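You operate a simulated robot arm through the tools that you are given. There is no shell and no other tool.

You are at the controls of a simulated two-armed robot. One attempt, no reset.

JOB
Fit the chuck, open the tap under the dial, pump the tyre to 2 bar and close the tap.

It is judged by the outcome, as a careful person would: the job done as asked, and still so three seconds after it is handed in. It fails if anything else is knocked over, pushed out of place, dropped, spilled or broken.

ROBOT AND FRAMES
Two 7-joint arms with fingered hands on one trunk that stands fixed in place. Base frame: the origin is at the foot of the trunk, x ahead of it, y to its left, z up. Units: mm, rad, N and s.
The left shoulder is at [30, 119, 994], the right one opposite. With the tool pointing down near the work surface each hand reaches from about 320 to 760 mm from the base axis, measured 20 degrees to its own side. Payload 3.8 kg a hand.
Tool frame (each hand has its own): the origin (TCP) lies between the finger pads and is the grasp point; the fingertips stand 25 mm ahead of it; z points along the fingers, y is the line along which they close. The gripper opens to 88 mm; its body begins 29 mm behind the TCP. The gripper is a hand of 4 fingers: y runs from the thumb to the fingers, the wrist lies at [-13, -106, -174] in the tool frame, and closing takes about 1.5 s.
Orientation is that of the tool frame in the base frame, as [roll, pitch, yaw] about the fixed x, y, z axes, in that order (R = Rz(yaw) Ry(pitch) Rx(roll)). With the fingers straight down and the wrist toward the robot, the tool's x, y and z point along [0, 1, 0], [1, 0, 0] and [0, 0, -1] of the base frame.

CONTROLS
- The arms move only by the tool arm_command. It takes "left_series", "right_series" or both (then of equal length, played together; a hand with none holds still); each is one flat list of numbers, 6 for each row, row after row: the shift along the tool's x, y, z in mm, then the turn, a rotation vector about the tool's x, y, z in rad. In form: [dx, dy, dz, rx, ry, rz, dx, dy, dz, rx, ry, rz, ...]. A call has 1 to 20 rows; each row is the pose to reach, as a shift and turn from the pose commanded when the call began, along the tool's axes at that moment. "left_gripper" and "right_gripper" are, for a hand that has rows, the gripper command, from -1 (shut) to 1 (fully open), values between in proportion, set as the call begins (left out, the last holds). Rows are played at 5 a second. More than 50 mm and 0.15 rad between two rows, or a gripper value outside its range, and nothing of the call is played. A pose out of reach is approached as far as the arm can. The call stops where the force on the tool passes 40 N (or 10 N more than at its start, if that is more) or the arm is blocked; 0.2 s more then pass. The fingers move at their own pace (about 153 mm/s each) and stop on an object; they squeeze with about 28 N. The grip force told is the motor's: it shows also when the fingers shut on nothing. Time passes only in rows, and 0.2 s behind the last, so rows that repeat a pose let the fingers close. The reply holds the time, the measured pose of the TCP, the force on the tool along the base axes, the opening and the grip force, in the units named above and with some noise, with the torque about the TCP (base axes, N m) and any sound that the robot's microphone picked up.
- Cameras (640 x 400 px; columns grow to the right, rows downward): "scene" is now at [61, -14, 1546.8]; the picture's right is [-0.20, -0.98, 0.00], its down [-0.69, 0.14, -0.71] and it looks along [0.69, -0.14, -0.71] (base axes); focal length 324 px, centre (320, 200). "left" rides on the left gripper at [-64, -83, -98] in its tool frame; the picture's right is [-0.62, -0.37, 0.69], its down [0.71, -0.63, 0.30] and it looks along [0.32, 0.68, 0.65] (tool axes); focal length 265 px, centre (320, 200). "right" rides on the right gripper at [64, -83, -98] in its tool frame; the picture's right is [-0.62, 0.37, -0.69], its down [-0.71, -0.63, 0.30] and it looks along [-0.32, 0.68, 0.65] (tool axes); focal length 265 px, centre (320, 200). There is no depth. A picture from a camera that has moved, and an enlarged one, comes with that camera's place and axes in the base frame and with its lens.
- get_image(camera): a new picture of that camera. The clock stands still meanwhile.
- move_column(by): moves the trunk up (or, below 0, down) by that many mm; the arms and the scene camera ride with it, the base frame stays. It gives what a move gives, with no picture.
- curl_fingers(index, middle, ring, thumb_bend, thumb_turn, hand): sets how far each is bent, from 0 (flat) to 100 (curled in); at 30 the hand is open as for a grip, at 70 the pads meet at the TCP. One left out holds its place. A second passes; each finger stops where it meets its share of the squeeze, and holds until it gets a number again. A gripper value or a shape takes the hand back. It gives what a move gives, with no picture; readings hold the bend of each and the force on the fingers (four entries, about 0 where the hand has none), thumb and palm. thumb_turn goes from beside the hand (0) to across from the fingers (100), as for a grip.
- preshape(shape, hand): the hand has 4 fingers and takes this shape, open, in about a second: jaw (thumb against the fingers, like two jaws); tri (thumb and two fingers); tip (a fingertip pinch); poke (one finger out to press); point (the index stretched); flat (the hand flat); cup (the hand cupped); fist (a fist). The gripper value then closes the fingers along that shape, each until it touches; the sizes above hold for jaw. It gives what a move gives, with no picture.
- head_to(pan, tilt): turns the head with the scene camera to pan (to the left, within 2.094 rad either way) and tilt (down, from -0.506 to 1.204), counted from straight ahead of the robot. It gives what a move gives.
- close_up(camera, box): a new picture of the part [left, top, right, bottom] of that camera's present view, enlarged. The clock stands still meanwhile.
- close_job(): hands the job in; it is judged then, once.

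Places have to be worked out from the pictures, the camera data and where the tool is seen. Open the grippers and draw the arms clear of the work before you hand the job in, unless the task says otherwise.

The tools are called after "Request:" by a JSON object that holds its "op" and its "data". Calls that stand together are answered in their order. arm_command: Moves the arms, as the interface text tells. Its arguments: {"type":"object","properties":{"left_series":{"type":"array"},"left_gripper":{"type":"number"},"right_series":{"type":"array"},"right_gripper":{"type":"number"}},"required":[]} The other tools are called the same way: move_column (by) moves the trunk up or down; preshape (shape, hand) gives the hand a shape; curl_fingers (index, middle, ring, thumb_bend, thumb_turn, hand) moves the fingers one by one; head_to (pan, tilt) turns the head that bears the scene camera; get_image (camera) takes a picture; close_up (camera, box) takes an enlarged picture of a part of a camera's view; close_job () hands the job in.

At the start:

```text
clock: 0.0
left_ee_pos: [553.3, 213.1, 1117.6]
left_orientation: [-3.141, 0.002, 1.57]
left_contact_force: [-0.2, -0.1, 0.6]
left_moment: [0.0, 0.0, -0.04]
left_grip_width: 87.4
left_grasp_force: 0.2
left_shape: jaw
left_bend: [30.0, 30.0, 30.0, 30.0, 98.0]
left_finger forces: [0.0, 0.0, 0.0, 0.0, 0.1, 0.0]
right_ee_pos: [478.7, -218.9, 1173.6]
right_orientation: [3.141, 0.0, 1.571]
right_contact_force: [0.0, 0.4, -0.4]
right_moment: [-0.04, -0.02, -0.01]
right_grip_width: 87.5
right_grasp_force: 0.0
right_shape: jaw
right_bend: [30.0, 30.0, 30.0, 30.0, 98.0]
right_finger forces: [0.0, 0.0, 0.1, 0.0, 0.0, 0.1]
trunk travel left (down, up): [-150.0, 440.0]
head pan, tilt (commanded): [-0.197, 0.787]
```

scene: 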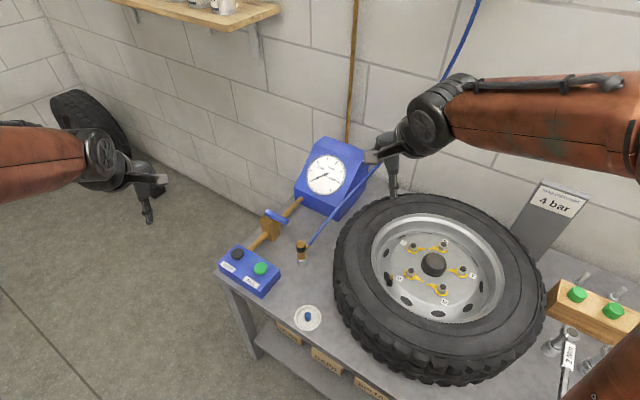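
right: 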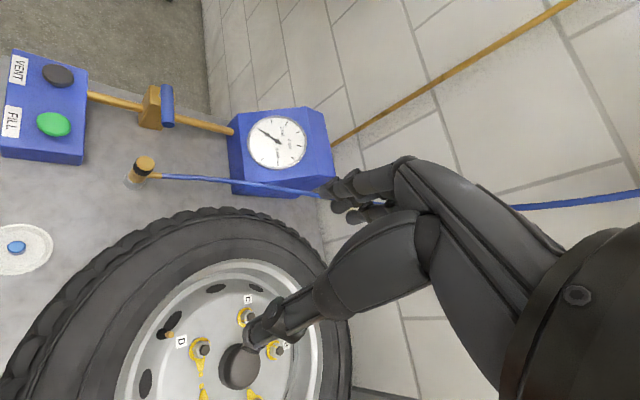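
left: 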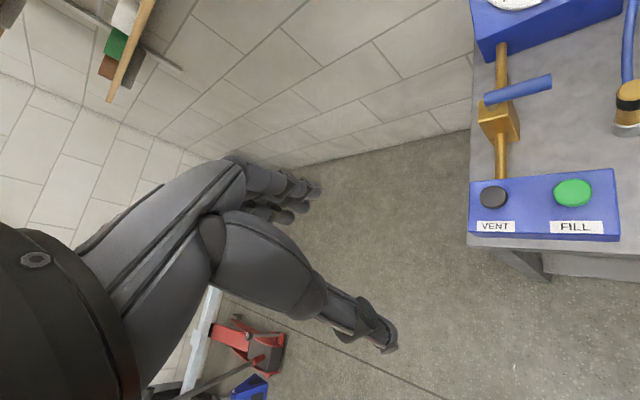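

I start by looking closely at the gauge, tap, chuck, buttons and tyre before moving anything.

Request:
{"op": "close_up", "data": {"camera": "scene", "box": [200, 120, 400, 340]}}

Request:
{"op": "close_up", "data": {"camera": "scene", "box": [340, 180, 560, 380]}}

Request:
{"op": "close_up", "data": {"camera": "scene", "box": [290, 130, 390, 200]}}

Request:
{"op": "close_up", "data": {"camera": "right", "box": [0, 40, 340, 280]}}

```text
1.82 times, centred on (300, 230) of scene
camera zoom: at [61.0, -14.0, 1546.8], right [-0.2, -0.98, 0.0], down [-0.69, 0.14, -0.71], along [0.69, -0.14, -0.71], focal length 590 px, centre (356, 146)
```

zoom: 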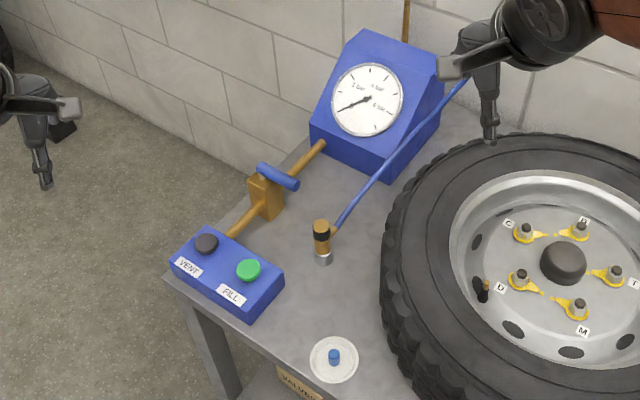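

```text
2.00 times, centred on (450, 280) of scene
camera zoom: at [61.0, -14.0, 1546.8], right [-0.2, -0.98, 0.0], down [-0.69, 0.14, -0.71], along [0.69, -0.14, -0.71], focal length 649 px, centre (60, 40)
```

zoom: 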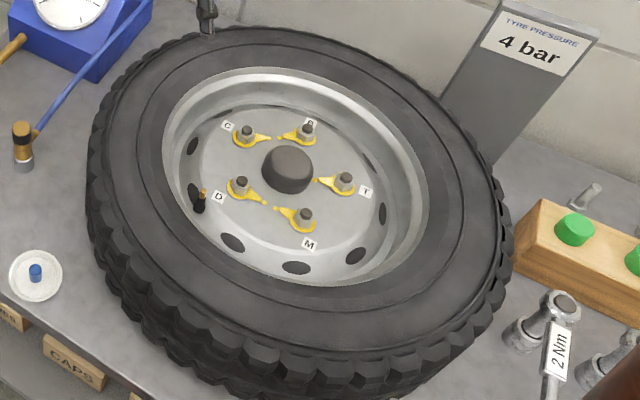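

```text
5.71 times, centred on (340, 165) of scene
camera zoom: at [61.0, -14.0, 1546.8], right [-0.2, -0.98, 0.0], down [-0.69, 0.14, -0.71], along [0.69, -0.14, -0.71], focal length 1854 px, centre (206, 400)
```

zoom: 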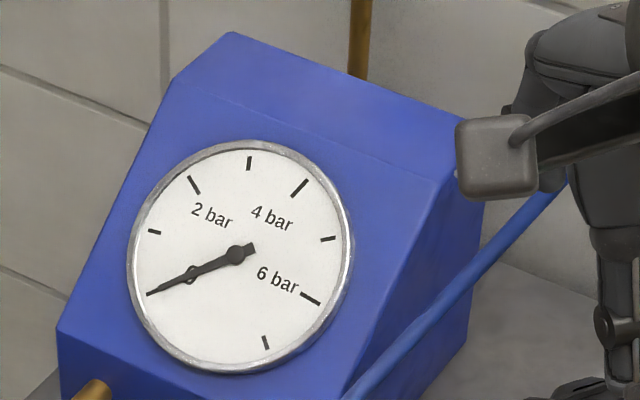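

```text
1.67 times, centred on (170, 160) of right
camera zoom: at [392.4, -153.9, 1271.0], right [0.37, -0.62, 0.69], down [-0.63, -0.71, -0.3], along [0.68, -0.32, -0.65], focal length 442 px, centre (570, 267)
```

zoom: 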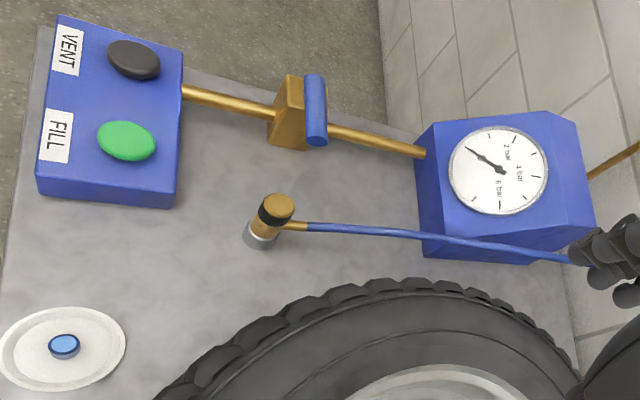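

The dial reads 0 with 2 bar at the second tick, and the tap lever seems to lie across the pipe (closed). I now zoom in on the chuck, the valve near mark D and the tap.

Request:
{"op": "close_up", "data": {"camera": "scene", "box": [280, 225, 330, 275]}}

Request:
{"op": "close_up", "data": {"camera": "scene", "box": [370, 255, 430, 305]}}

Request:
{"op": "close_up", "data": {"camera": "scene", "box": [250, 190, 310, 240]}}

Request:
{"op": "close_up", "data": {"camera": "left", "box": [460, 0, 640, 150]}}

Request:
{"op": "close_up", "data": {"camera": "right", "box": [100, 130, 220, 220]}}

Request:
{"op": "close_up", "data": {"camera": "right", "box": [120, 280, 260, 400]}}

```text
8.00 times, centred on (305, 250) of scene
camera zoom: at [61.0, -14.0, 1546.8], right [-0.2, -0.98, 0.0], down [-0.69, 0.14, -0.71], along [0.69, -0.14, -0.71], focal length 2596 px, centre (440, -200)
```

zoom: 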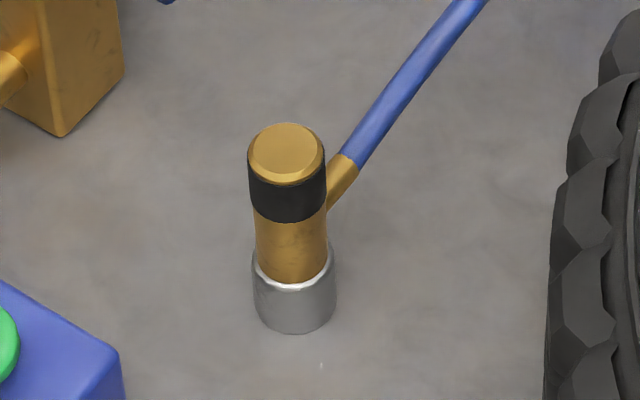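

```text
8.00 times, centred on (400, 280) of scene
camera zoom: at [61.0, -14.0, 1546.8], right [-0.2, -0.98, 0.0], down [-0.69, 0.14, -0.71], along [0.69, -0.14, -0.71], focal length 2596 px, centre (-320, -440)
```

zoom: 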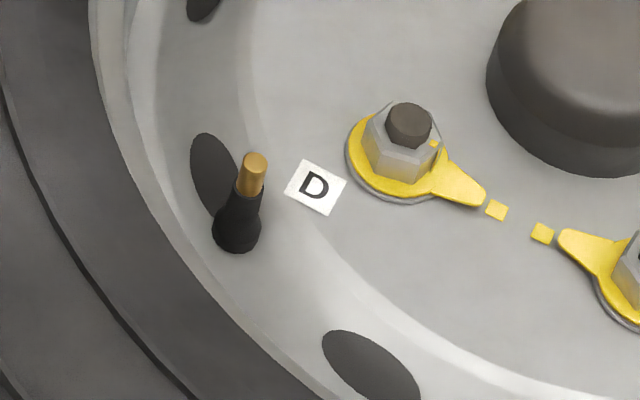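

```text
8.00 times, centred on (280, 215) of scene
camera zoom: at [61.0, -14.0, 1546.8], right [-0.2, -0.98, 0.0], down [-0.69, 0.14, -0.71], along [0.69, -0.14, -0.71], focal length 2596 px, centre (640, 80)
```

zoom: 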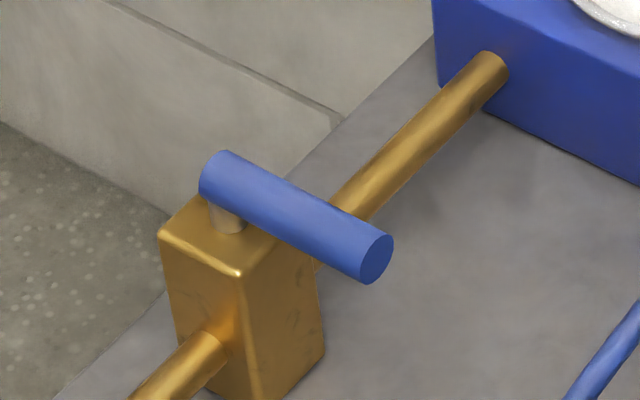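

```text
2.67 times, centred on (550, 75) of left
camera zoom: at [472.3, 149.3, 1216.8], right [-0.37, -0.62, -0.69], down [-0.63, 0.71, -0.3], along [0.68, 0.32, -0.65], focal length 708 px, centre (-293, 533)
```

zoom: 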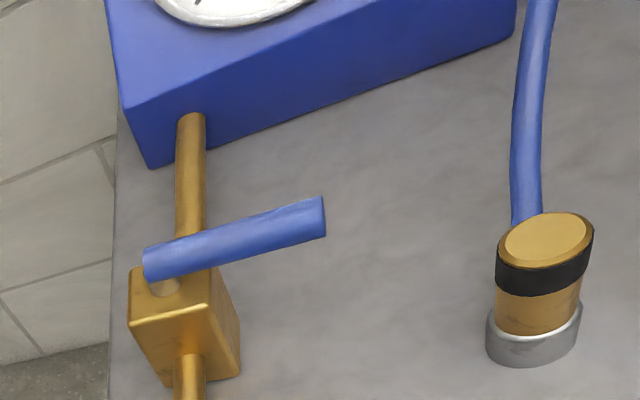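

```text
4.44 times, centred on (160, 175) of right
camera zoom: at [392.4, -153.9, 1271.0], right [0.37, -0.62, 0.69], down [-0.63, -0.71, -0.3], along [0.68, -0.32, -0.65], focal length 1180 px, centre (1031, 311)
```

zoom: 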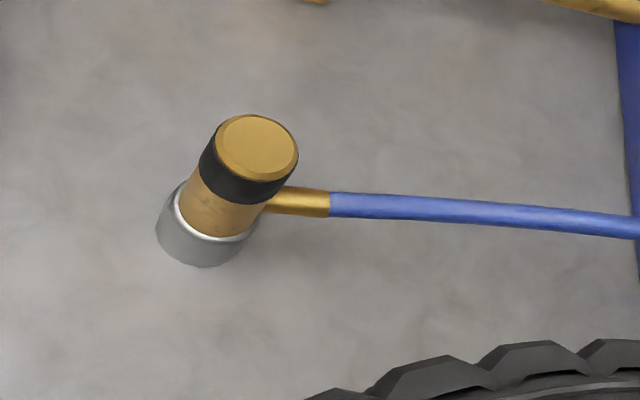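

```text
3.33 times, centred on (190, 340) of right
camera zoom: at [392.4, -153.9, 1271.0], right [0.37, -0.62, 0.69], down [-0.63, -0.71, -0.3], along [0.68, -0.32, -0.65], focal length 885 px, centre (753, -267)
```

zoom: 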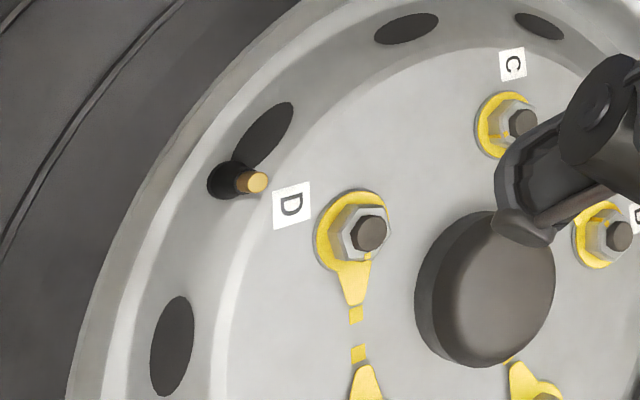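

The chuck stands in a cup at about (627, -70), top z≈800, with its hose stub facing (+x,-y). The valve near D points up with its tip at about (446, -269, 860). I bring the right hand above the chuck, turned 45° so the fingers close across the stub.

Request:
{"op": "arm_command", "data": {"right_series": [18.6, 18.5, 30.5, 0, 0, -0.098, 37.2, 37, 61, 0, 0, -0.196, 55.9, 55.5, 91.5, 0, 0, -0.294, 74.5, 74, 122, 0, 0, -0.393, 93.1, 92.5, 152.5, 0, 0, -0.491, 111.7, 111, 183, 0, 0, -0.589, 130.4, 129.5, 213.5, 0, 0, -0.687, 149, 148, 244, 0, 0, -0.785], "right_gripper": 1}}

```text
clock: 1.8
left_ee_pos: [555.2, 213.6, 1117.6]
left_orientation: [-3.14, 0.0, 1.573]
left_contact_force: [-0.7, 0.6, 0.7]
left_moment: [0.03, 0.03, -0.01]
left_grip_width: 87.7
left_grasp_force: 0.1
left_shape: jaw
left_bend: [30.0, 30.0, 30.0, 30.0, 98.0]
left_finger forces: [0.0, 0.0, 0.0, 0.1, 0.0, 0.0]
right_ee_pos: [627.1, -68.3, 927.4]
right_orientation: [3.14, 0.0, 2.355]
right_contact_force: [-0.1, -0.5, 0.7]
right_moment: [0.01, 0.02, 0.02]
right_grip_width: 87.6
right_grasp_force: 0.0
right_shape: jaw
right_bend: [30.0, 30.0, 30.0, 30.0, 98.0]
right_finger forces: [0.1, 0.0, 0.1, 0.1, 0.0, 0.0]
trunk travel left (down, up): [-150.0, 440.0]
head pan, tilt (commanded): [-0.197, 0.787]
```

The right hand reports (627, -68, 927). I take pictures to check the alignment over the chuck.

Request:
{"op": "get_image", "data": {"camera": "right"}}

Request:
{"op": "get_image", "data": {"camera": "scene"}}

Request:
{"op": "get_image", "data": {"camera": "left"}}

```text
taken
camera right: at [520.7, -81.6, 1025.1], right [0.7, -0.18, 0.69], down [0.06, -0.95, -0.3], along [0.71, 0.25, -0.65], focal length 265 px, centre (320, 200)
```

right: 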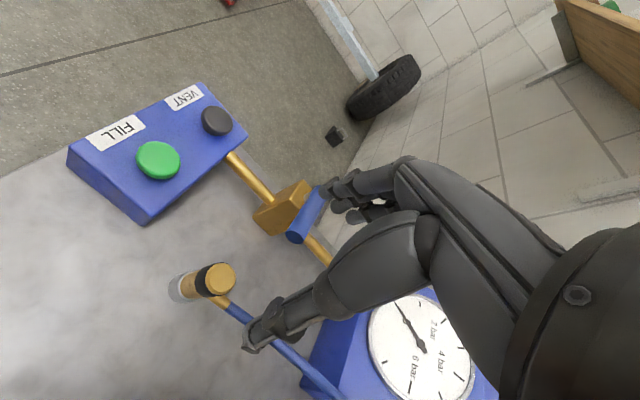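

```text
taken
camera scene: at [62.4, -13.7, 1546.7], right [-0.2, -0.98, 0.0], down [-0.69, 0.14, -0.71], along [0.69, -0.14, -0.71], focal length 324 px, centre (320, 200)
```

scene: 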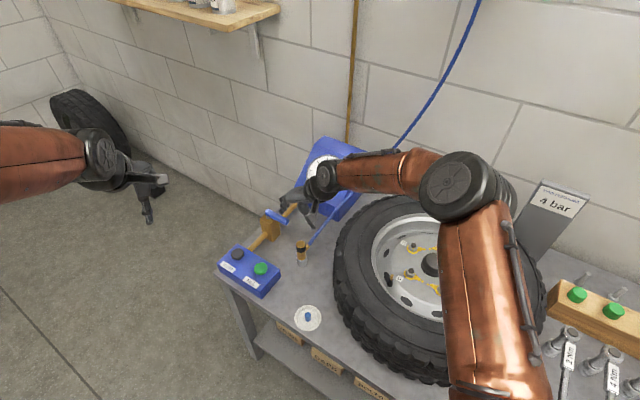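

```text
taken
camera left: at [473.4, 149.4, 1216.3], right [-0.37, -0.62, -0.69], down [-0.63, 0.71, -0.3], along [0.68, 0.32, -0.65], focal length 265 px, centre (320, 200)
```

left: 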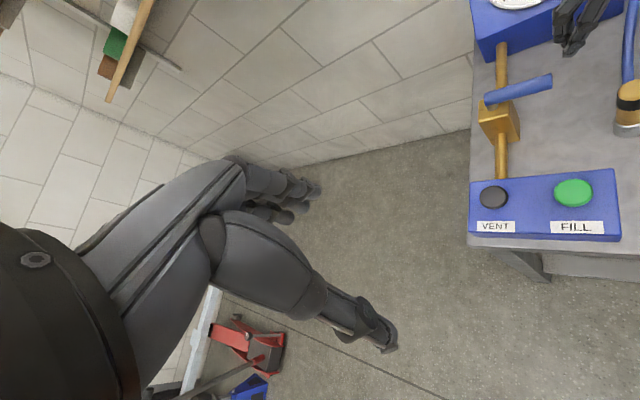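

The chuck shows where I expected. I enlarge the right camera's view and the scene to refine its position before lowering.

Request:
{"op": "close_up", "data": {"camera": "right", "box": [120, 220, 340, 380]}}

Request:
{"op": "close_up", "data": {"camera": "scene", "box": [250, 140, 450, 300]}}

```text
2.50 times, centred on (230, 300) of right
camera zoom: at [520.7, -81.6, 1025.1], right [0.7, -0.18, 0.69], down [0.06, -0.95, -0.3], along [0.71, 0.25, -0.65], focal length 664 px, centre (545, -50)
```

zoom: 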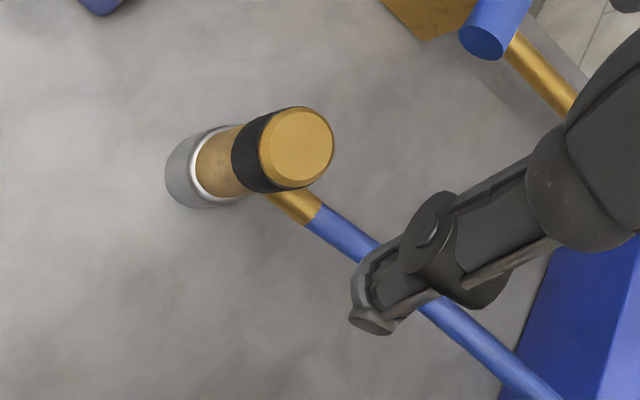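

```text
2.50 times, centred on (350, 220) of scene
camera zoom: at [62.4, -13.7, 1546.7], right [-0.2, -0.98, 0.0], down [-0.69, 0.14, -0.71], along [0.69, -0.14, -0.71], focal length 811 px, centre (245, 150)
```

zoom: 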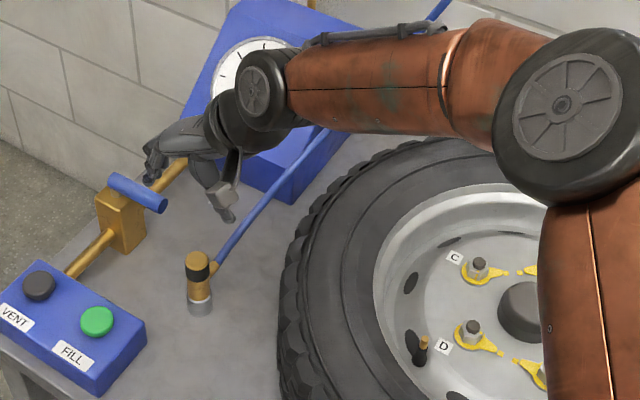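

The tap lever's end is close to where the open fingers would come down, so I turn the hand another 25° so the fingers clear it. I also shift a couple of mm to centre on the chuck.

Request:
{"op": "arm_command", "data": {"right_series": [0, 0, 10, 0, 0, -0.11, 0, 0, 20, 0, 0, -0.22, 0, 0, 30, 0, 0, -0.33, 1, -1, 40, 0, 0, -0.436]}}

Request:
{"op": "get_image", "data": {"camera": "right"}}

Request:
{"op": "close_up", "data": {"camera": "scene", "box": [250, 140, 450, 300]}}

Request:
{"op": "close_up", "data": {"camera": "left", "box": [440, 0, 640, 150]}}

```text
clock: 2.8
left_ee_pos: [555.2, 213.7, 1117.9]
left_orientation: [3.141, 0.0, 1.57]
left_contact_force: [0.3, -0.8, -0.6]
left_moment: [0.0, 0.02, 0.01]
left_grip_width: 87.7
left_grasp_force: 0.1
left_shape: jaw
left_bend: [30.0, 30.0, 30.0, 30.0, 98.0]
left_finger forces: [0.1, 0.1, 0.0, 0.0, 0.0, 0.0]
right_ee_pos: [624.8, -69.9, 888.3]
right_orientation: [3.141, 0.0, 2.794]
right_contact_force: [0.8, 0.7, -0.3]
right_moment: [-0.03, -0.03, -0.01]
right_grip_width: 87.7
right_grasp_force: 0.0
right_shape: jaw
right_bend: [30.0, 30.0, 30.0, 30.0, 98.0]
right_finger forces: [0.1, 0.1, 0.1, 0.1, 0.0, 0.0]
trunk travel left (down, up): [-150.0, 440.0]
head pan, tilt (commanded): [-0.197, 0.787]
```

```text
taken
camera right: at [532.7, -125.5, 986.2], right [0.71, 0.14, 0.69], down [0.46, -0.84, -0.3], along [0.54, 0.53, -0.65], focal length 265 px, centre (320, 200)
```

right: 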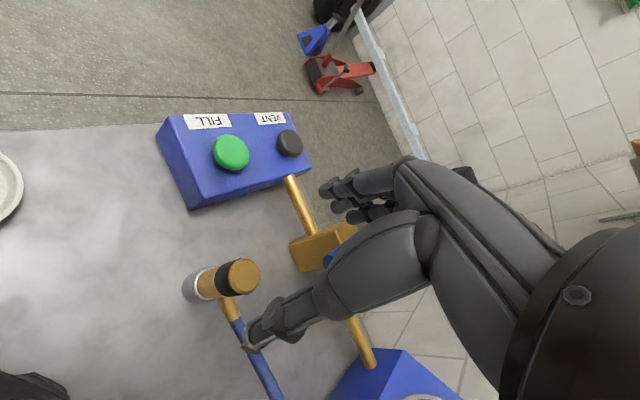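

```text
2.50 times, centred on (350, 220) of scene
camera zoom: at [61.3, -13.9, 1546.8], right [-0.2, -0.98, 0.0], down [-0.69, 0.14, -0.71], along [0.69, -0.14, -0.71], focal length 811 px, centre (245, 150)
```

zoom: 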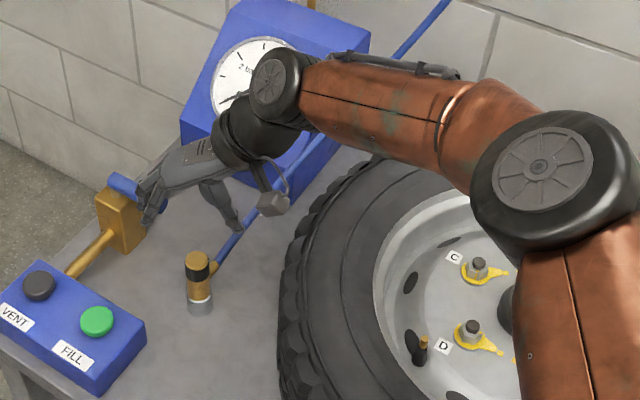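

```text
2.67 times, centred on (540, 75) of left
camera zoom: at [472.6, 149.3, 1216.7], right [-0.37, -0.62, -0.69], down [-0.63, 0.71, -0.3], along [0.68, 0.32, -0.65], focal length 708 px, centre (-267, 533)
```

zoom: 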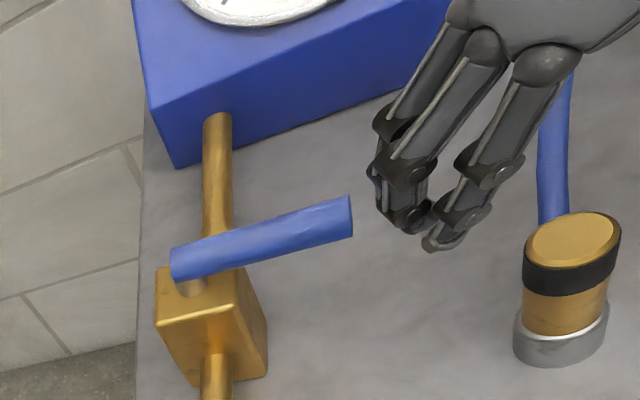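

The fingers should clear the lever by about 18 mm. I enlarge the right view once more to fix the chuck's centre.

Request:
{"op": "close_up", "data": {"camera": "right", "box": [170, 230, 330, 350]}}

```text
3.33 times, centred on (250, 290) of right
camera zoom: at [532.7, -125.5, 986.2], right [0.71, 0.14, 0.69], down [0.46, -0.84, -0.3], along [0.54, 0.53, -0.65], focal length 885 px, centre (553, -100)
```

zoom: 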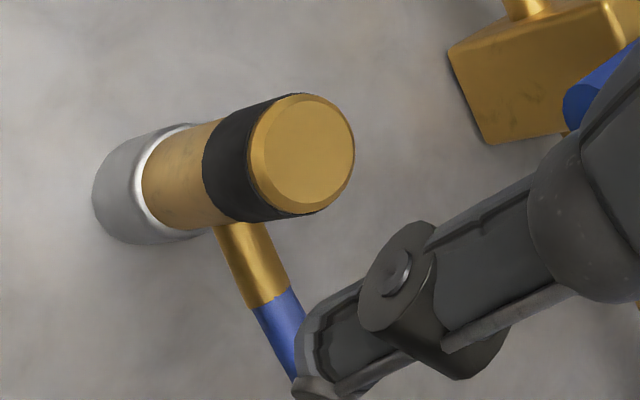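

By the hand camera the chuck sits about 5 mm toward tool -x and 3 mm toward tool -y of the TCP. I correct by that and lower to just above the chuck's top, then check again.

Request:
{"op": "arm_command", "data": {"right_series": [-2, -1.5, 15, 0, 0, 0, -4, -3, 30, 0, 0, 0, -4, -3, 45, 0, 0, 0, -4, -3, 55, 0, 0, 0]}}

Request:
{"op": "get_image", "data": {"camera": "right"}}

Request:
{"op": "close_up", "data": {"camera": "scene", "box": [260, 180, 360, 280]}}

Request:
{"op": "close_up", "data": {"camera": "left", "box": [440, 0, 640, 150]}}

```text
clock: 3.8
left_ee_pos: [554.0, 212.8, 1117.8]
left_orientation: [3.14, 0.001, 1.57]
left_contact_force: [-0.2, 0.2, 0.3]
left_moment: [-0.03, 0.0, 0.01]
left_grip_width: 87.8
left_grasp_force: 0.1
left_shape: jaw
left_bend: [30.0, 30.0, 30.0, 30.0, 98.0]
left_finger forces: [0.0, 0.0, 0.1, 0.0, 0.1, 0.0]
right_ee_pos: [626.4, -71.8, 833.6]
right_orientation: [3.141, 0.001, 2.79]
right_contact_force: [-0.3, 0.8, -0.4]
right_moment: [-0.02, 0.01, 0.02]
right_grip_width: 87.9
right_grasp_force: 0.1
right_shape: jaw
right_bend: [30.0, 30.0, 30.0, 30.0, 98.0]
right_finger forces: [0.0, 0.0, 0.1, 0.0, 0.1, 0.0]
trunk travel left (down, up): [-150.0, 440.0]
head pan, tilt (commanded): [-0.197, 0.787]
```

```text
taken
camera right: at [535.6, -127.4, 930.2], right [0.71, 0.13, 0.69], down [0.46, -0.84, -0.3], along [0.54, 0.53, -0.65], focal length 265 px, centre (320, 200)
```

right: 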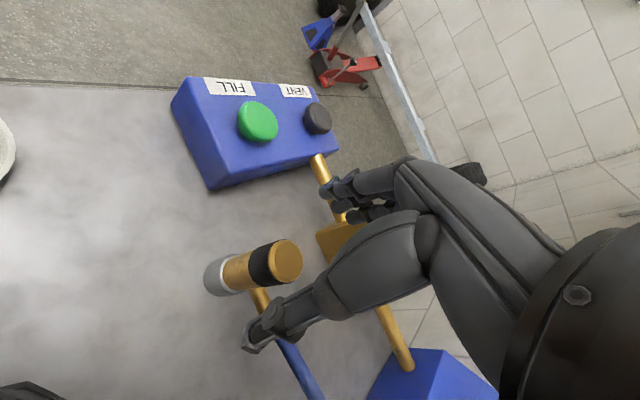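

```text
4.00 times, centred on (310, 230) of scene
camera zoom: at [61.2, -14.0, 1546.8], right [-0.2, -0.98, 0.0], down [-0.69, 0.14, -0.71], along [0.69, -0.14, -0.71], focal length 1298 px, centre (360, 80)
```

zoom: 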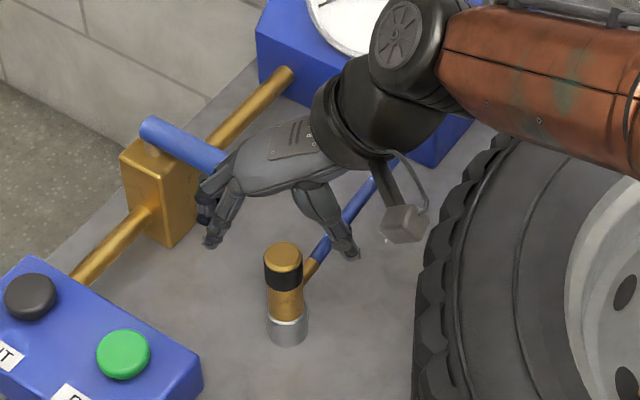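

```text
2.67 times, centred on (540, 75) of left
camera zoom: at [472.5, 149.3, 1216.7], right [-0.37, -0.62, -0.69], down [-0.63, 0.71, -0.3], along [0.68, 0.32, -0.65], focal length 708 px, centre (-267, 533)
```

zoom: 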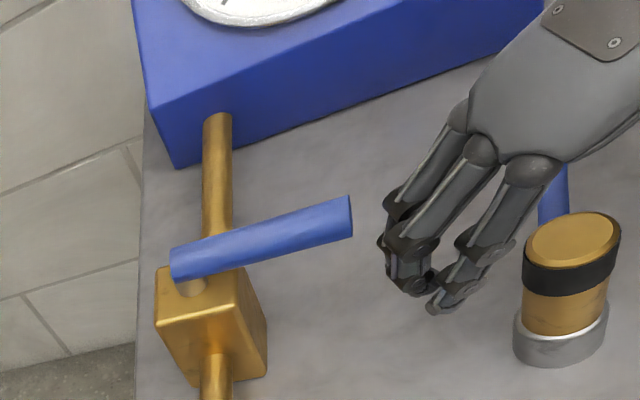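

The chuck's head now lies nearly between thumb and fingers; residual about 2 mm each way. I lower the last 50 mm so the pads are at the black collar.

Request:
{"op": "arm_command", "data": {"right_series": [-1, -1, 12, 0, 0, 0, -2, -2, 25, 0, 0, 0, -2, -2, 38, 0, 0, 0, -2, -2, 49, 0, 0, 0]}}

Request:
{"op": "get_image", "data": {"camera": "right"}}

Request:
{"op": "close_up", "data": {"camera": "scene", "box": [260, 180, 360, 280]}}

Request:
{"op": "close_up", "data": {"camera": "left", "box": [440, 0, 640, 150]}}

```text
clock: 4.8
left_ee_pos: [556.0, 213.1, 1117.1]
left_orientation: [3.141, -0.002, 1.569]
left_contact_force: [0.5, -0.3, -1.0]
left_moment: [-0.04, -0.02, 0.01]
left_grip_width: 87.7
left_grasp_force: 0.1
left_shape: jaw
left_bend: [30.0, 30.0, 30.0, 30.0, 98.0]
left_finger forces: [0.0, 0.1, 0.0, 0.1, 0.0, 0.0]
right_ee_pos: [628.2, -73.9, 785.7]
right_orientation: [3.141, 0.0, 2.794]
right_contact_force: [0.0, 0.0, 1.6]
right_moment: [0.0, 0.0, -0.01]
right_grip_width: 87.6
right_grasp_force: 0.0
right_shape: jaw
right_bend: [30.0, 30.0, 30.0, 30.0, 98.0]
right_finger forces: [0.0, 0.0, 0.0, 0.1, 0.1, 0.0]
trunk travel left (down, up): [-150.0, 440.0]
head pan, tilt (commanded): [-0.197, 0.787]
```

```text
taken
camera right: at [537.9, -131.4, 883.2], right [0.71, 0.13, 0.69], down [0.46, -0.84, -0.3], along [0.54, 0.53, -0.65], focal length 265 px, centre (320, 200)
```

right: 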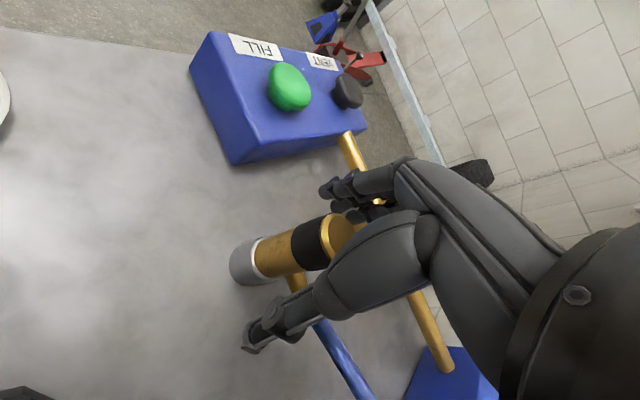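

```text
4.00 times, centred on (310, 230) of scene
camera zoom: at [61.3, -14.0, 1546.8], right [-0.2, -0.98, 0.0], down [-0.69, 0.14, -0.71], along [0.69, -0.14, -0.71], focal length 1298 px, centre (360, 80)
```

zoom: 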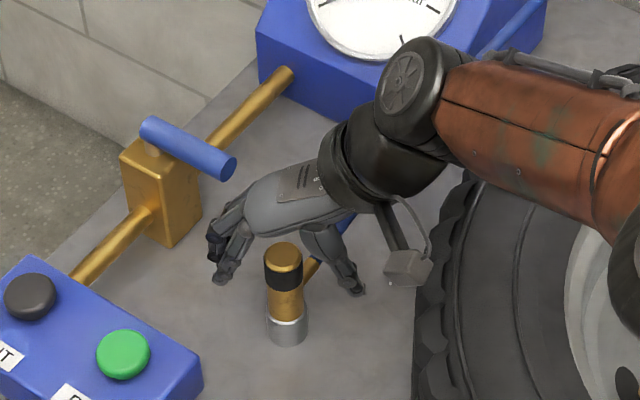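

```text
2.67 times, centred on (540, 75) of left
camera zoom: at [472.5, 149.3, 1216.7], right [-0.37, -0.62, -0.69], down [-0.63, 0.71, -0.3], along [0.68, 0.32, -0.65], focal length 708 px, centre (-267, 533)
```

zoom: 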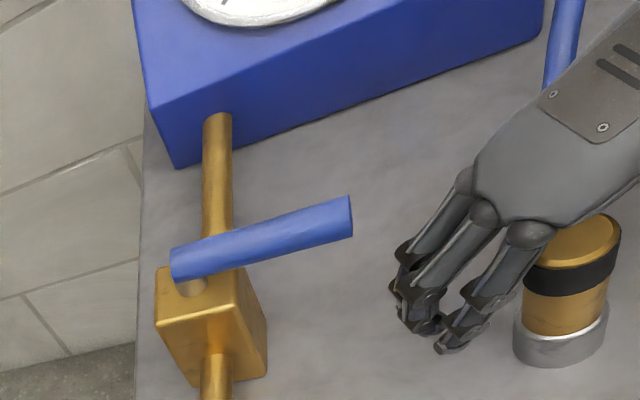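

The collar lies at the TCP pixel between the thumb and fingers. I close the gripper now, holding the pose while the fingers close.

Request:
{"op": "arm_command", "data": {"right_series": [0, 0, 0, 0, 0, 0, 0, 0, 0, 0, 0, 0, 0, 0, 0, 0, 0, 0, 0, 0, 0, 0, 0, 0, 0, 0, 0, 0, 0, 0, 0, 0, 0, 0, 0, 0, 0, 0, 0, 0, 0, 0, 0, 0, 0, 0, 0, 0, 0, 0, 0, 0, 0, 0], "right_gripper": -1}}

Request:
{"op": "get_image", "data": {"camera": "right"}}

Request:
{"op": "close_up", "data": {"camera": "scene", "box": [260, 180, 360, 280]}}

Request:
{"op": "close_up", "data": {"camera": "left", "box": [440, 0, 640, 150]}}

```text
clock: 6.8
left_ee_pos: [556.2, 213.3, 1117.1]
left_orientation: [-3.141, 0.0, 1.571]
left_contact_force: [-0.1, 0.4, -0.1]
left_moment: [-0.01, 0.0, -0.02]
left_grip_width: 87.5
left_grasp_force: 0.1
left_shape: jaw
left_bend: [30.0, 30.0, 30.0, 30.0, 98.0]
left_finger forces: [0.0, 0.1, 0.0, 0.0, 0.0, 0.1]
right_ee_pos: [628.4, -76.1, 784.5]
right_orientation: [3.141, -0.001, 2.792]
right_contact_force: [-0.7, -0.1, 0.7]
right_moment: [-0.02, 0.02, -0.01]
right_grip_width: 20.7
right_grasp_force: 27.4
right_shape: jaw
right_bend: [74.0, 53.0, 60.0, 76.0, 100.0]
right_finger forces: [13.8, 9.1, 0.1, 0.0, 23.0, 0.0]
trunk travel left (down, up): [-150.0, 440.0]
head pan, tilt (commanded): [-0.197, 0.787]
```

```text
taken
camera right: at [537.8, -131.5, 883.2], right [0.71, 0.13, 0.69], down [0.46, -0.84, -0.3], along [0.54, 0.53, -0.65], focal length 265 px, centre (320, 200)
```

right: 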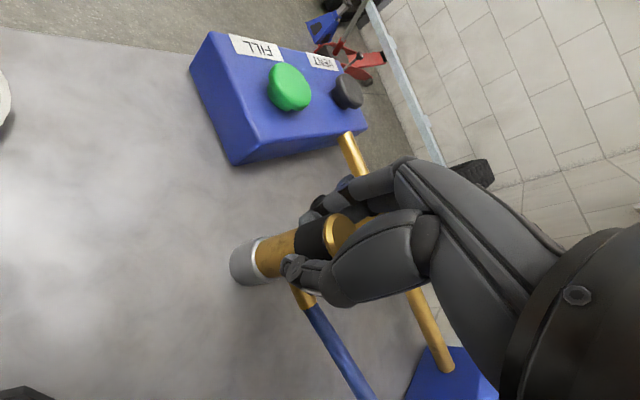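

```text
4.00 times, centred on (310, 230) of scene
camera zoom: at [61.3, -14.0, 1546.8], right [-0.2, -0.98, 0.0], down [-0.69, 0.14, -0.71], along [0.69, -0.14, -0.71], focal length 1298 px, centre (360, 80)
```

zoom: 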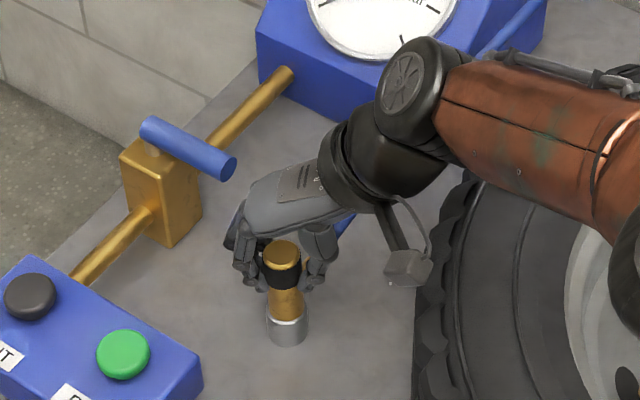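

```text
2.67 times, centred on (540, 75) of left
camera zoom: at [472.5, 149.3, 1216.7], right [-0.37, -0.62, -0.69], down [-0.63, 0.71, -0.3], along [0.68, 0.32, -0.65], focal length 708 px, centre (-267, 533)
```

zoom: 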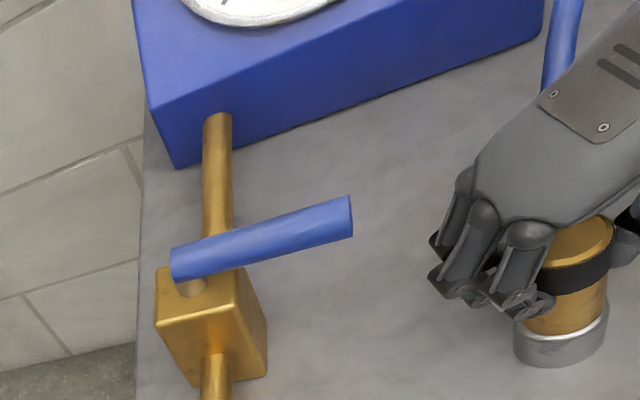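

Fingers and thumb hold the collar with about 23 N. I lift it straight up slowly, 60 mm, and check that it comes out of the cup.

Request:
{"op": "arm_command", "data": {"right_series": [0, 0, -5, 0, 0, 0, 0, 0, -15, 0, 0, 0, 0, 0, -30, 0, 0, 0, 0, 0, -45, 0, 0, 0, 0, 0, -60, 0, 0, 0, 0, 0, -60, 0, 0, 0]}}

Request:
{"op": "get_image", "data": {"camera": "right"}}

Request:
{"op": "get_image", "data": {"camera": "scene"}}

Request:
{"op": "close_up", "data": {"camera": "left", "box": [440, 0, 640, 150]}}

```text
clock: 8.2
left_ee_pos: [554.8, 212.7, 1118.1]
left_orientation: [3.141, 0.001, 1.571]
left_contact_force: [0.4, -0.7, -0.3]
left_moment: [0.01, 0.0, 0.01]
left_grip_width: 87.8
left_grasp_force: 0.1
left_shape: jaw
left_bend: [30.0, 30.0, 30.0, 30.0, 98.0]
left_finger forces: [0.0, 0.1, 0.0, 0.0, 0.1, 0.0]
right_ee_pos: [629.7, -78.1, 844.6]
right_orientation: [-3.141, 0.001, 2.793]
right_contact_force: [-0.9, 0.2, -1.4]
right_moment: [0.02, 0.02, -0.01]
right_grip_width: 20.6
right_grasp_force: 28.4
right_shape: jaw
right_bend: [74.0, 53.0, 60.0, 76.0, 100.0]
right_finger forces: [13.9, 9.1, 0.1, 0.0, 22.8, 0.0]
trunk travel left (down, up): [-150.0, 440.0]
head pan, tilt (commanded): [-0.197, 0.787]
```

```text
taken
camera right: at [536.7, -133.8, 942.4], right [0.71, 0.13, 0.69], down [0.46, -0.84, -0.3], along [0.54, 0.53, -0.65], focal length 265 px, centre (320, 200)
```

right: 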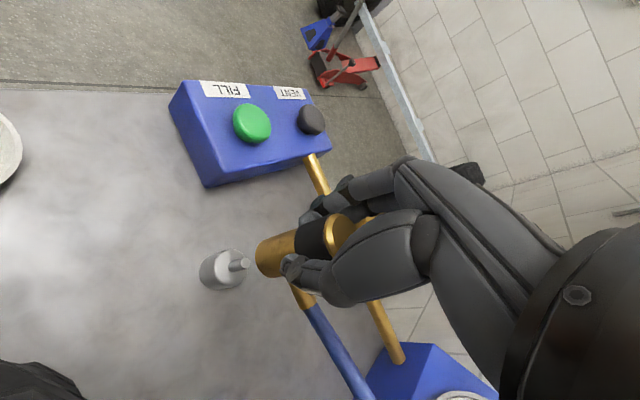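

```text
taken
camera scene: at [61.5, -14.0, 1546.8], right [-0.2, -0.98, 0.0], down [-0.69, 0.14, -0.71], along [0.69, -0.14, -0.71], focal length 324 px, centre (320, 200)
```

scene: 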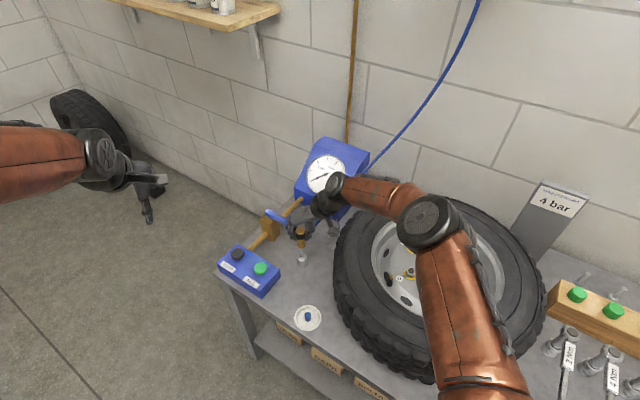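

```text
2.67 times, centred on (540, 75) of left
camera zoom: at [472.7, 149.2, 1216.6], right [-0.37, -0.62, -0.69], down [-0.63, 0.71, -0.3], along [0.68, 0.32, -0.65], focal length 708 px, centre (-267, 533)
```

zoom: 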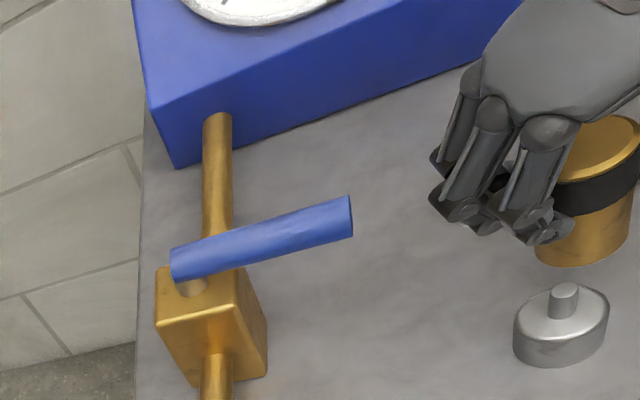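

The chuck came off a peg on the stand, so it is free with its bottom about 49 mm below the TCP. I zoom on the chuck bottom and peg in the right view; this picture calibrates how the valve tip should look under the chuck.

Request:
{"op": "close_up", "data": {"camera": "right", "box": [190, 190, 350, 310]}}

Request:
{"op": "close_up", "data": {"camera": "scene", "box": [270, 200, 350, 270]}}

Request:
{"op": "close_up", "data": {"camera": "scene", "box": [370, 255, 430, 305]}}

```text
3.33 times, centred on (270, 250) of right
camera zoom: at [536.7, -133.8, 942.4], right [0.71, 0.13, 0.69], down [0.46, -0.84, -0.3], along [0.54, 0.53, -0.65], focal length 885 px, centre (487, 33)
```

zoom: 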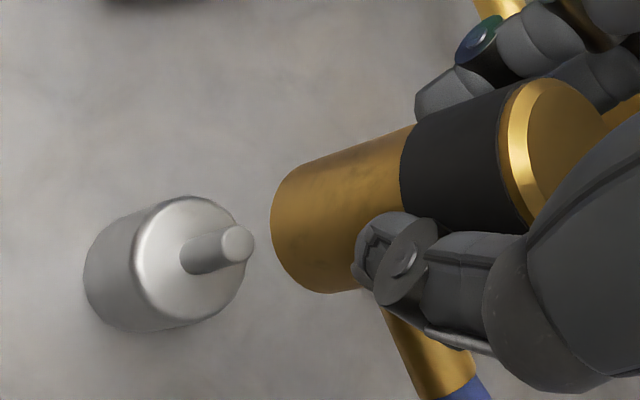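

```text
5.71 times, centred on (310, 235) of scene
camera zoom: at [61.5, -14.0, 1546.8], right [-0.2, -0.98, 0.0], down [-0.69, 0.14, -0.71], along [0.69, -0.14, -0.71], focal length 1854 px, centre (377, 0)
```

zoom: 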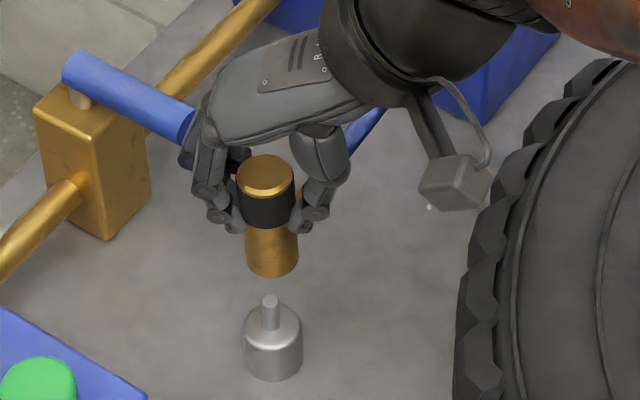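

```text
8.00 times, centred on (400, 280) of scene
camera zoom: at [61.5, -14.0, 1546.8], right [-0.2, -0.98, 0.0], down [-0.69, 0.14, -0.71], along [0.69, -0.14, -0.71], focal length 2596 px, centre (-320, -440)
```

zoom: 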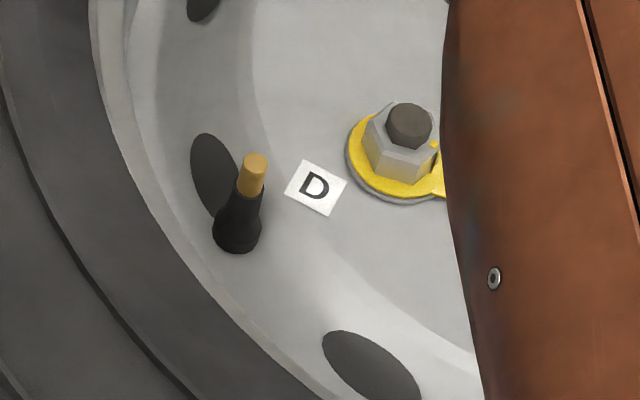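

Now I raise the chuck well above the tyre and carry it over to hover above the valve at about (446, -271), TCP z≈1000.

Request:
{"op": "arm_command", "data": {"right_series": [0, 0, -30, 0, 0, 0, 0, 0, -62, 0, 0, 0, 0, 0, -95, 0, 0, 0, 13, -30, -125, 0, 0, 0, 26, -61, -150, 0, 0, 0, 39, -91, -156, 0, 0, 0, 52, -122, -156, 0, 0, 0, 66, -152, -156, 0, 0, 0, 79, -183, -156, 0, 0, 0, 92, -213, -156, 0, 0, 0, 105, -244, -156, 0, 0, 0, 105, -244, -156, 0, 0, 0]}}

Request:
{"op": "get_image", "data": {"camera": "right"}}

Request:
{"op": "get_image", "data": {"camera": "scene"}}

Request:
{"op": "get_image", "data": {"camera": "left"}}

```text
clock: 10.8
left_ee_pos: [555.8, 213.5, 1118.1]
left_orientation: [3.141, 0.002, 1.569]
left_contact_force: [0.2, 0.3, -0.2]
left_moment: [0.01, 0.0, 0.02]
left_grip_width: 87.7
left_grasp_force: 0.1
left_shape: jaw
left_bend: [30.0, 30.0, 30.0, 30.0, 98.0]
left_finger forces: [0.0, 0.1, 0.0, 0.1, 0.0, 0.0]
right_ee_pos: [445.3, -269.9, 998.7]
right_orientation: [3.141, 0.0, 2.792]
right_contact_force: [1.1, 0.5, -1.3]
right_moment: [-0.04, -0.01, -0.04]
right_grip_width: 20.5
right_grasp_force: 28.4
right_shape: jaw
right_bend: [74.0, 53.0, 60.0, 76.0, 100.0]
right_finger forces: [13.3, 9.4, 0.1, 0.0, 22.9, 0.1]
trunk travel left (down, up): [-150.0, 440.0]
head pan, tilt (commanded): [-0.197, 0.787]
```

```text
taken
camera right: at [354.7, -326.8, 1096.3], right [0.71, 0.13, 0.69], down [0.46, -0.84, -0.3], along [0.54, 0.53, -0.65], focal length 265 px, centre (320, 200)
```

right: 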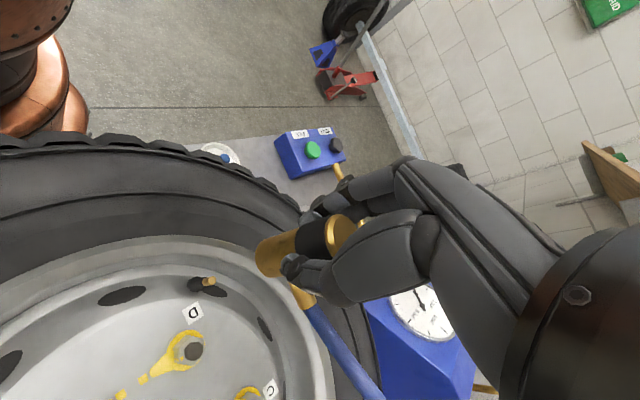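

```text
taken
camera scene: at [61.7, -13.7, 1546.8], right [-0.2, -0.98, 0.0], down [-0.69, 0.14, -0.71], along [0.69, -0.14, -0.71], focal length 324 px, centre (320, 200)
```

scene: 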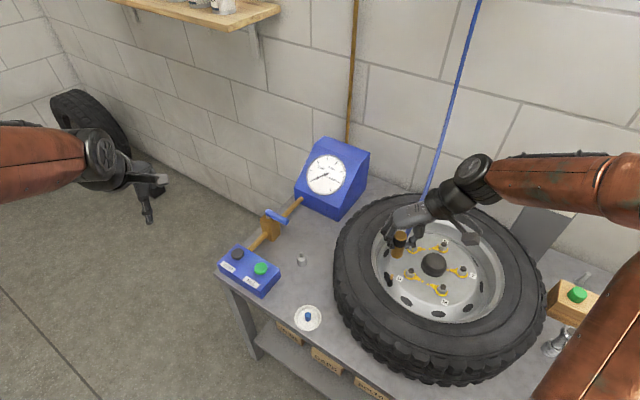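

```text
taken
camera left: at [472.9, 149.5, 1216.5], right [-0.37, -0.62, -0.69], down [-0.63, 0.71, -0.3], along [0.68, 0.32, -0.65], focal length 265 px, centre (320, 200)
```

left: 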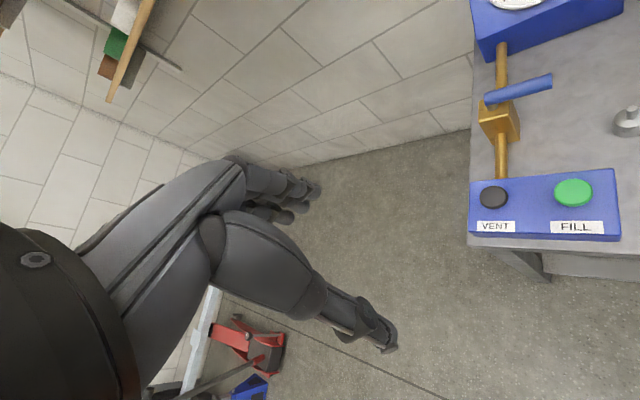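

The valve tip is visible below the chuck in the right camera. I enlarge it to measure the offset between chuck axis and valve.

Request:
{"op": "close_up", "data": {"camera": "right", "box": [170, 200, 370, 325]}}

Request:
{"op": "close_up", "data": {"camera": "scene", "box": [360, 210, 460, 310]}}

```text
3.20 times, centred on (270, 262) of right
camera zoom: at [354.7, -326.8, 1096.3], right [0.71, 0.13, 0.69], down [0.46, -0.84, -0.3], along [0.54, 0.53, -0.65], focal length 849 px, centre (480, 0)
```

zoom: 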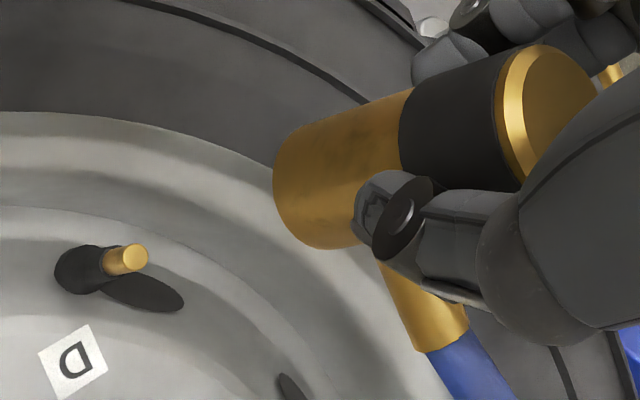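

```text
4.00 times, centred on (410, 260) of scene
camera zoom: at [61.7, -13.7, 1546.8], right [-0.2, -0.98, 0.0], down [-0.69, 0.14, -0.71], along [0.69, -0.14, -0.71], focal length 1298 px, centre (-40, -40)
```

zoom: 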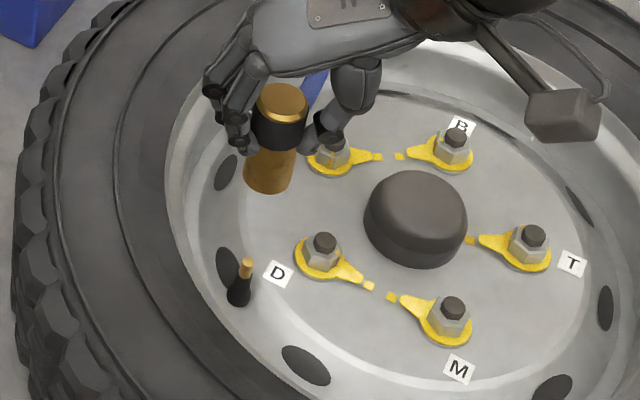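

The chuck axis is about 4 mm off in tool x and 1.6 mm in tool y from the valve. I correct that and lower 50 mm, leaving the chuck's mouth about 40 mm above the valve tip.

Request:
{"op": "arm_command", "data": {"right_series": [-1.5, -0.5, 12, 0, 0, 0, -3, -1, 25, 0, 0, 0, -4, -1.6, 38, 0, 0, 0, -4, -1.6, 50, 0, 0, 0, -4, -1.6, 50, 0, 0, 0]}}

Request:
{"op": "close_up", "data": {"camera": "right", "box": [170, 200, 370, 325]}}

Request:
{"op": "close_up", "data": {"camera": "scene", "box": [360, 210, 460, 310]}}

```text
clock: 12.0
left_ee_pos: [554.9, 212.1, 1118.1]
left_orientation: [3.14, 0.001, 1.57]
left_contact_force: [0.3, -0.5, 0.6]
left_moment: [0.0, 0.01, -0.02]
left_grip_width: 87.3
left_grasp_force: 0.0
left_shape: jaw
left_bend: [30.0, 30.0, 30.0, 30.0, 98.0]
left_finger forces: [0.0, 0.0, 0.0, 0.0, 0.0, 0.1]
right_ee_pos: [447.7, -272.8, 949.3]
right_orientation: [3.14, 0.001, 2.793]
right_contact_force: [0.5, 0.1, -1.4]
right_moment: [0.0, 0.01, -0.01]
right_grip_width: 20.5
right_grasp_force: 28.0
right_shape: jaw
right_bend: [74.0, 53.0, 60.0, 76.0, 100.0]
right_finger forces: [13.4, 9.3, 0.0, 0.0, 23.0, 0.0]
trunk travel left (down, up): [-150.0, 440.0]
head pan, tilt (commanded): [-0.197, 0.787]
```

```text
3.20 times, centred on (270, 262) of right
camera zoom: at [357.2, -329.0, 1048.0], right [0.71, 0.13, 0.69], down [0.46, -0.84, -0.3], along [0.54, 0.53, -0.65], focal length 849 px, centre (480, 0)
```

zoom: 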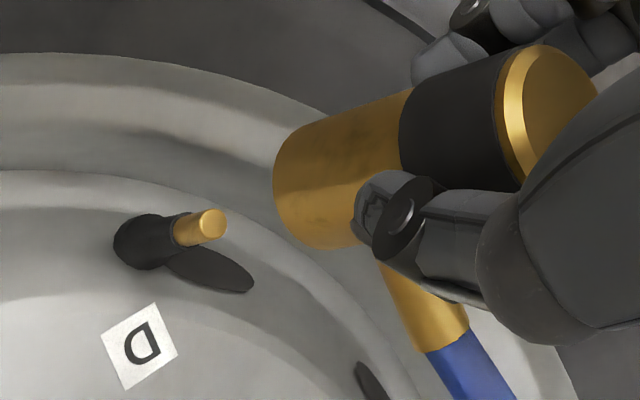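

```text
4.00 times, centred on (410, 260) of scene
camera zoom: at [61.0, -14.0, 1546.8], right [-0.2, -0.98, 0.0], down [-0.69, 0.14, -0.71], along [0.69, -0.14, -0.71], focal length 1298 px, centre (-40, -40)
```

zoom: 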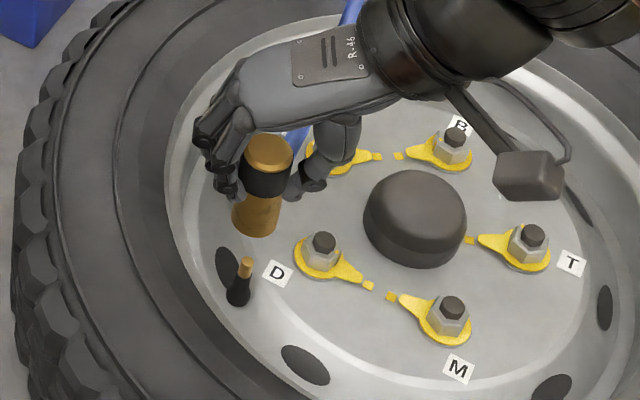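

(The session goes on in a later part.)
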